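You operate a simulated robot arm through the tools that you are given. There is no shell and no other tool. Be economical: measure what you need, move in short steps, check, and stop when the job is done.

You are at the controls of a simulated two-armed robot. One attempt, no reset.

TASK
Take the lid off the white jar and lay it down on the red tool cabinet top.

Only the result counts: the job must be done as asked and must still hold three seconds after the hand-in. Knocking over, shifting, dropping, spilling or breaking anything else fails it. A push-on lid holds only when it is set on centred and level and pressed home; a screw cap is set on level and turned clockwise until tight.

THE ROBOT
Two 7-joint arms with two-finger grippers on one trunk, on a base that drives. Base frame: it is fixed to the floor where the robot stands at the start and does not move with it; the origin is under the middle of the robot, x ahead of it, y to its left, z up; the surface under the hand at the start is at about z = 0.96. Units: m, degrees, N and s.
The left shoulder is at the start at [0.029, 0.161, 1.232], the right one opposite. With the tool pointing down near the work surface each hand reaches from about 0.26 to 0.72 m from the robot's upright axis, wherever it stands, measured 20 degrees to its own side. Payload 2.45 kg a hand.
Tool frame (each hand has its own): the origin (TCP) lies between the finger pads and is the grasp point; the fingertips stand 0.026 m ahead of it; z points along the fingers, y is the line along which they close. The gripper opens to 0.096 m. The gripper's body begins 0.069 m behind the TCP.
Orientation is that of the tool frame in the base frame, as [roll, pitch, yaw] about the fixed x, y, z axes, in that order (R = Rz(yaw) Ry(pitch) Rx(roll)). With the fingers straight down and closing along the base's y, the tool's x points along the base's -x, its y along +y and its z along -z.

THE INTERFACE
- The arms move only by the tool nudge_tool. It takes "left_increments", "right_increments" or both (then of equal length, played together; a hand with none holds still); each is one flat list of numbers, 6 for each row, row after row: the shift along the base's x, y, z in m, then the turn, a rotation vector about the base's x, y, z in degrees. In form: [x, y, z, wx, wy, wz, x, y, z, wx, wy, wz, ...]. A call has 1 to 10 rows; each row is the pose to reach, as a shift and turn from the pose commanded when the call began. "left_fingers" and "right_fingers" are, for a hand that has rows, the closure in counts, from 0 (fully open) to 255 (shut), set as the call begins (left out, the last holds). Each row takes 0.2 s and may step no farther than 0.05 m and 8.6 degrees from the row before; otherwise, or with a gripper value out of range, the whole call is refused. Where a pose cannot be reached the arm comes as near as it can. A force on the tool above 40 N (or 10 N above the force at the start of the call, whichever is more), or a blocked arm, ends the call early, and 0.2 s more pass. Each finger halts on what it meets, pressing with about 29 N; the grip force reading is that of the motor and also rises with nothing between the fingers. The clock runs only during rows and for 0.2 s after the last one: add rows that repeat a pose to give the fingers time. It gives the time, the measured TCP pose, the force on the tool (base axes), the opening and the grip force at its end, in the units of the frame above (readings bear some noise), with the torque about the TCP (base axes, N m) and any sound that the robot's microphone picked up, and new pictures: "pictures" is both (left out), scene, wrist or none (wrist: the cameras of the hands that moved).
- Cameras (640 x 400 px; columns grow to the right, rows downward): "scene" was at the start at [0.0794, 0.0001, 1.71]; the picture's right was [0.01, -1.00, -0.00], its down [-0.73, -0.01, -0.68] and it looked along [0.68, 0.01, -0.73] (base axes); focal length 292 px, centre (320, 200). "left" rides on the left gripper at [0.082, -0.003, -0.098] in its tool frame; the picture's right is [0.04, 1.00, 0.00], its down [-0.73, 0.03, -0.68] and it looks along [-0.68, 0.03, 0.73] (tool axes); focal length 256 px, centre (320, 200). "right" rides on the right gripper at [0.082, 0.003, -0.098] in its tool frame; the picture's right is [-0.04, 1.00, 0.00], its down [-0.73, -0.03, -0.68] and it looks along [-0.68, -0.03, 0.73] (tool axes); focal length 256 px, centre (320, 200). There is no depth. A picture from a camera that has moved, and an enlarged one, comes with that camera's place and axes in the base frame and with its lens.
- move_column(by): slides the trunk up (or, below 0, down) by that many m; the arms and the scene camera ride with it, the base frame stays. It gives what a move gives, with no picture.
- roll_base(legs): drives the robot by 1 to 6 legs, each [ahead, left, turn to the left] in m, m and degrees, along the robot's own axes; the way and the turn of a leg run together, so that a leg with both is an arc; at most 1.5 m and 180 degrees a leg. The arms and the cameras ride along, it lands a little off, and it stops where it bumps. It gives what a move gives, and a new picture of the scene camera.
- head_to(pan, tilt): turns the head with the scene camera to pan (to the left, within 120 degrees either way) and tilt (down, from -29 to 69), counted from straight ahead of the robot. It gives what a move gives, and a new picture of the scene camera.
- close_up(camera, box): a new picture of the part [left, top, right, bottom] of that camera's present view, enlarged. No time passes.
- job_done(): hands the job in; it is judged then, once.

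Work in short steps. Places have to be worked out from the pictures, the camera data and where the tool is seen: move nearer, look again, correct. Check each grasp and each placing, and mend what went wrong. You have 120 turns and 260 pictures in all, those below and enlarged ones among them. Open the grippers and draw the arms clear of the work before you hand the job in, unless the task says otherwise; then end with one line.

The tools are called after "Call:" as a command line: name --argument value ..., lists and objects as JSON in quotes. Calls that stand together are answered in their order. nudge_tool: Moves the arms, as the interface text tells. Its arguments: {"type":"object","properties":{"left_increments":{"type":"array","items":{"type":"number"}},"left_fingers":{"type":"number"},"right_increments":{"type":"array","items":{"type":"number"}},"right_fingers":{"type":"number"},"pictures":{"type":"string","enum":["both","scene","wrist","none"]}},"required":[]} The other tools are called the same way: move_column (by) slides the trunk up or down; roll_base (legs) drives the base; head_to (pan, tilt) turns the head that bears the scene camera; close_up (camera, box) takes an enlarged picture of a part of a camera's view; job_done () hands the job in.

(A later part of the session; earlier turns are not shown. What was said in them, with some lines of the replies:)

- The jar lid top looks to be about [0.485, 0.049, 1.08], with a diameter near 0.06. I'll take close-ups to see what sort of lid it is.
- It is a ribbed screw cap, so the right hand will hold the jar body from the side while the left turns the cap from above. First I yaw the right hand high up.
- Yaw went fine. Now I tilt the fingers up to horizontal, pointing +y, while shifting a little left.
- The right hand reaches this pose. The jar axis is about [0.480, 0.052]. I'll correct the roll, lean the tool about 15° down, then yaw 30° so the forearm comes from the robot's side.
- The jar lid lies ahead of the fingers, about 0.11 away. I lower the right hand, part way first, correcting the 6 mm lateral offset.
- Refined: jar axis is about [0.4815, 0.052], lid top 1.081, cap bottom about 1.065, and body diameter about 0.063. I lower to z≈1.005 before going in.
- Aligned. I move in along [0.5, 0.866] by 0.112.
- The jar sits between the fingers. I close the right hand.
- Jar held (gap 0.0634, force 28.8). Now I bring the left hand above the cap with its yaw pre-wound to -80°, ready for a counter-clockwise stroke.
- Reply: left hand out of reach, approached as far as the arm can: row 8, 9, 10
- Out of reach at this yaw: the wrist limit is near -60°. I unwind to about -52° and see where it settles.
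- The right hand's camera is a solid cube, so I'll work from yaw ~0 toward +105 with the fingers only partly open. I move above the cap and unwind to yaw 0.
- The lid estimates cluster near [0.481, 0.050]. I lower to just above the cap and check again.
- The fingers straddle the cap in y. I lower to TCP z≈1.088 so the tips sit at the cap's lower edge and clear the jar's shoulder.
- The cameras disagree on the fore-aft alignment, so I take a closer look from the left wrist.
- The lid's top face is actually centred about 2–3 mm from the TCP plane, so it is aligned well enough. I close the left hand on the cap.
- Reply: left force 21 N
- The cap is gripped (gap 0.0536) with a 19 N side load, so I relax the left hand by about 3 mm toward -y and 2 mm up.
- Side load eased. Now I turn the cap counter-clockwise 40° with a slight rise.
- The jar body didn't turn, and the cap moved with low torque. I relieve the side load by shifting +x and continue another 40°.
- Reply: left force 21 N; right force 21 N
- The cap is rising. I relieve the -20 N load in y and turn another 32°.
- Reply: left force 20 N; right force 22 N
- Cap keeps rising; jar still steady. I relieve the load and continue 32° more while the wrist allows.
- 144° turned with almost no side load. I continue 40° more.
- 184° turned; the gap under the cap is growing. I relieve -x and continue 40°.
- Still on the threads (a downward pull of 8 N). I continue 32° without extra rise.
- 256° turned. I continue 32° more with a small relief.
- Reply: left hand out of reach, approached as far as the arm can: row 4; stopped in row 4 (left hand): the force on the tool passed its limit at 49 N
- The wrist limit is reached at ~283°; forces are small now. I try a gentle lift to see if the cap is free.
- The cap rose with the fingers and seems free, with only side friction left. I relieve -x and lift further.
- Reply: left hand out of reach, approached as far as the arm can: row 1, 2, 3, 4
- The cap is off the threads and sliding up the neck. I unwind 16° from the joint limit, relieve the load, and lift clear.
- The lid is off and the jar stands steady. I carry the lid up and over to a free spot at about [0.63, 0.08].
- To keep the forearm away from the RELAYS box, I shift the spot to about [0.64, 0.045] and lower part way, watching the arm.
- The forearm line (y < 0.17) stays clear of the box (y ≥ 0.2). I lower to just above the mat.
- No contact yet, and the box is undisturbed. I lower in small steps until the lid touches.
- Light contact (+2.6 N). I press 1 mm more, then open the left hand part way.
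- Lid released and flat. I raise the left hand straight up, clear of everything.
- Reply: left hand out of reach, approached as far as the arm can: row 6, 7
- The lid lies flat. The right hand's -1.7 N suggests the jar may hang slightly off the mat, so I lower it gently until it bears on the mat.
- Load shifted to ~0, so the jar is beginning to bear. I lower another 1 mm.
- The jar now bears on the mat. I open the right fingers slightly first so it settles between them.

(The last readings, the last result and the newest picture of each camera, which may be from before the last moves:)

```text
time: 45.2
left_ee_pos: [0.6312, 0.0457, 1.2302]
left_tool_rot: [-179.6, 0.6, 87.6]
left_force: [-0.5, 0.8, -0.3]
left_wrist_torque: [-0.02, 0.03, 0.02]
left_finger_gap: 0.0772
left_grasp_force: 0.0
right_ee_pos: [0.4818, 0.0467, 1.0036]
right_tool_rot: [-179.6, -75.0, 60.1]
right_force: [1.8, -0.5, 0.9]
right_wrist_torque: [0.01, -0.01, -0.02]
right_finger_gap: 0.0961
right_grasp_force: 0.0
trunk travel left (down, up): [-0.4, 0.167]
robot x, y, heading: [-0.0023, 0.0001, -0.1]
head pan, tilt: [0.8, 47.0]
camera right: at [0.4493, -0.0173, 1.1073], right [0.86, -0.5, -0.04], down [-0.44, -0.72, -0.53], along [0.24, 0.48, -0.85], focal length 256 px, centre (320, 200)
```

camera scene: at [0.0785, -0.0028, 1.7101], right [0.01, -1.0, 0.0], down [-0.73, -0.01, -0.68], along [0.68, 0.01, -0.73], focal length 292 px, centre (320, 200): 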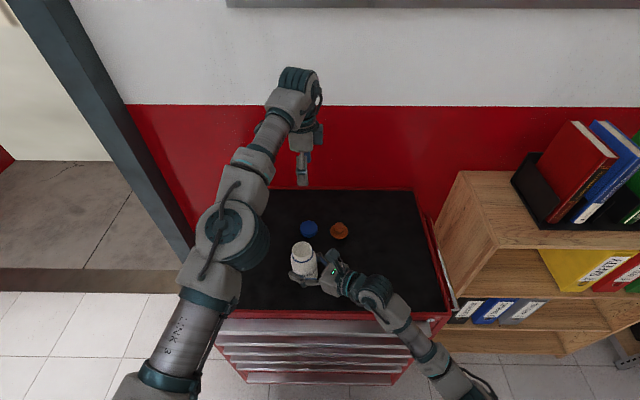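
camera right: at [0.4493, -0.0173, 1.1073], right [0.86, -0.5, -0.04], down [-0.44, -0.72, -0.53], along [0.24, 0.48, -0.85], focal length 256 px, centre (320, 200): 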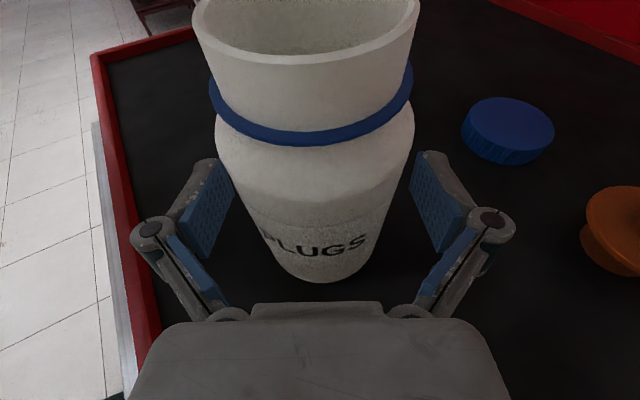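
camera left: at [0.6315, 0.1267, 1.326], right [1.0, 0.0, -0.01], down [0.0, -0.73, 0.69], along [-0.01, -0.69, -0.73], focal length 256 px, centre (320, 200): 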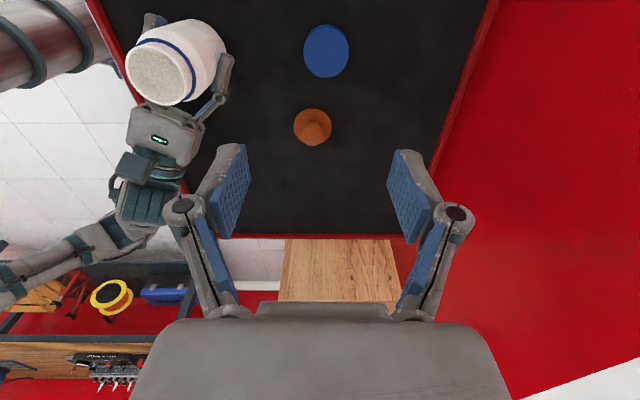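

The jar stands on its own. I back the right hand out along -[0.5, 0.866], then raise it.

Call:
nudge_tool --right_increments '[-0.01, -0.0173, 0, 0, 0, 0, -0.025, -0.0433, 0, 0, 0, 0, -0.04, -0.0693, 0, 0, 0, 0, -0.055, -0.0953, 0, 0, 0, 0, -0.065, -0.1126, 0, 0, 0, 0, -0.07, -0.12, 0.03, 0, 0, 0, -0.07, -0.12, 0.07, 0, 0, 0, -0.07, -0.12, 0.11, 0, 0, 0, -0.07, -0.12, 0.15, 0, 0, 0]' --pictures "both"

Call:
nudge_tool --left_increments '[-0.02, 0.03, 0, 0, 0, 0, -0.04, 0.06, 0, 0, 0, 0, -0.06, 0.09, 0, 0, 0, 0, -0.06, 0.09, 0, 0, 0, 0]' --left_fingers 0 --pictures "scene"

Call:
close_up --camera "scene" --box '[180, 170, 400, 310]'

```text
time: 47.2
left_ee_pos: [0.6314, 0.0458, 1.2281]
left_tool_rot: [-179.8, 0.6, 87.5]
left_force: [0.0, 0.1, 0.0]
left_wrist_torque: [-0.01, -0.03, 0.02]
left_finger_gap: 0.0773
left_grasp_force: 0.0
right_ee_pos: [0.4135, -0.0717, 1.154]
right_tool_rot: [-179.4, -74.8, 60.0]
right_force: [1.0, -0.8, -0.6]
right_wrist_torque: [0.02, -0.02, -0.01]
right_finger_gap: 0.096
right_grasp_force: 0.0
trunk travel left (down, up): [-0.4, 0.167]
robot x, y, heading: [0.0007, 0.0004, 0.1]
head pan, tilt: [0.8, 47.0]
camera scene: at [0.0795, -0.0017, 1.71], right [0.01, -1.0, 0.0], down [-0.73, -0.01, -0.68], along [0.68, 0.01, -0.73], focal length 292 px, centre (320, 200)
camera right: at [0.3802, -0.1367, 1.2576], right [0.86, -0.5, -0.04], down [-0.45, -0.72, -0.53], along [0.24, 0.48, -0.85], focal length 256 px, centre (320, 200)
```

scene: 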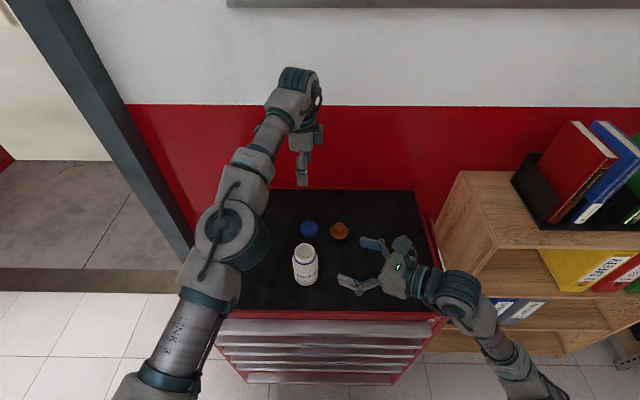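
right: 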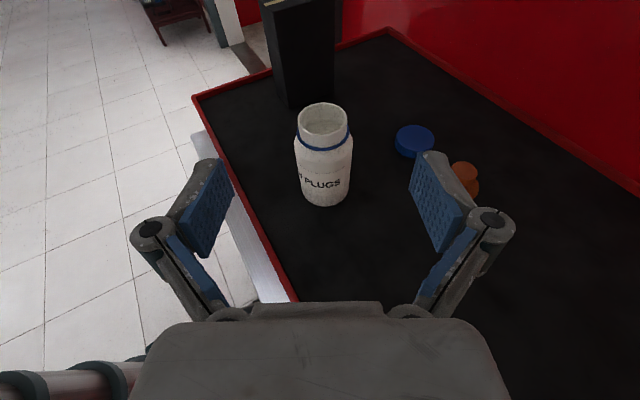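

```text
time: 48.2
left_ee_pos: [0.638, 0.1231, 1.2539]
left_tool_rot: [-179.6, 0.6, 87.6]
left_force: [1.1, 0.5, -0.6]
left_wrist_torque: [-0.01, 0.01, -0.01]
left_finger_gap: 0.0961
left_grasp_force: 0.0
left hand out of reach, approached as far as the arm can: row 1, 2, 3, 4
right_ee_pos: [0.4136, -0.0708, 1.1528]
right_tool_rot: [-179.5, -74.9, 59.9]
right_force: [0.2, -0.8, -0.2]
right_wrist_torque: [-0.02, 0.01, -0.02]
right_finger_gap: 0.0963
right_grasp_force: 0.0
trunk travel left (down, up): [-0.4, 0.167]
robot x, y, heading: [-0.0013, 0.0038, -0.2]
head pan, tilt: [0.8, 47.0]
camera scene: at [0.0786, 0.0001, 1.7101], right [0.01, -1.0, 0.0], down [-0.73, -0.01, -0.68], along [0.68, 0.01, -0.73], focal length 292 px, centre (320, 200)
```

scene: 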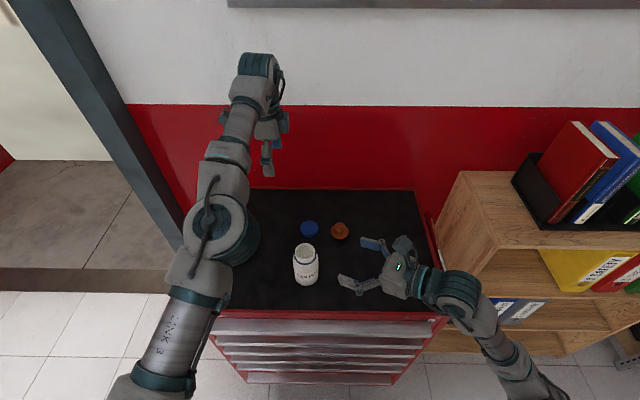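

```text
2.86 times, centred on (290, 240) of scene
camera zoom: at [0.0786, 0.0001, 1.7101], right [0.01, -1.0, 0.0], down [-0.73, -0.01, -0.68], along [0.68, 0.01, -0.73], focal length 834 px, centre (406, 86)
```

zoom: 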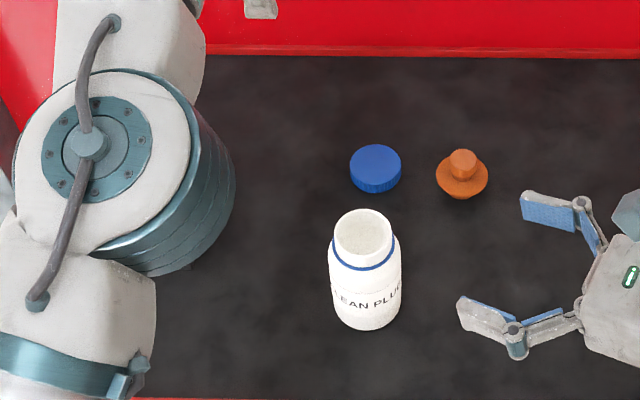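

The jar is upright, the lid lies flat on the cabinet top, the box and plug are untouched, and both hands are open and clear. I hand the job in.

Call:
job_done

```text
The job is handed in.
```

The lid is unscrewed from the white jar and lies flat on the red cabinet's top; the jar is upright and nothing else was disturbed.
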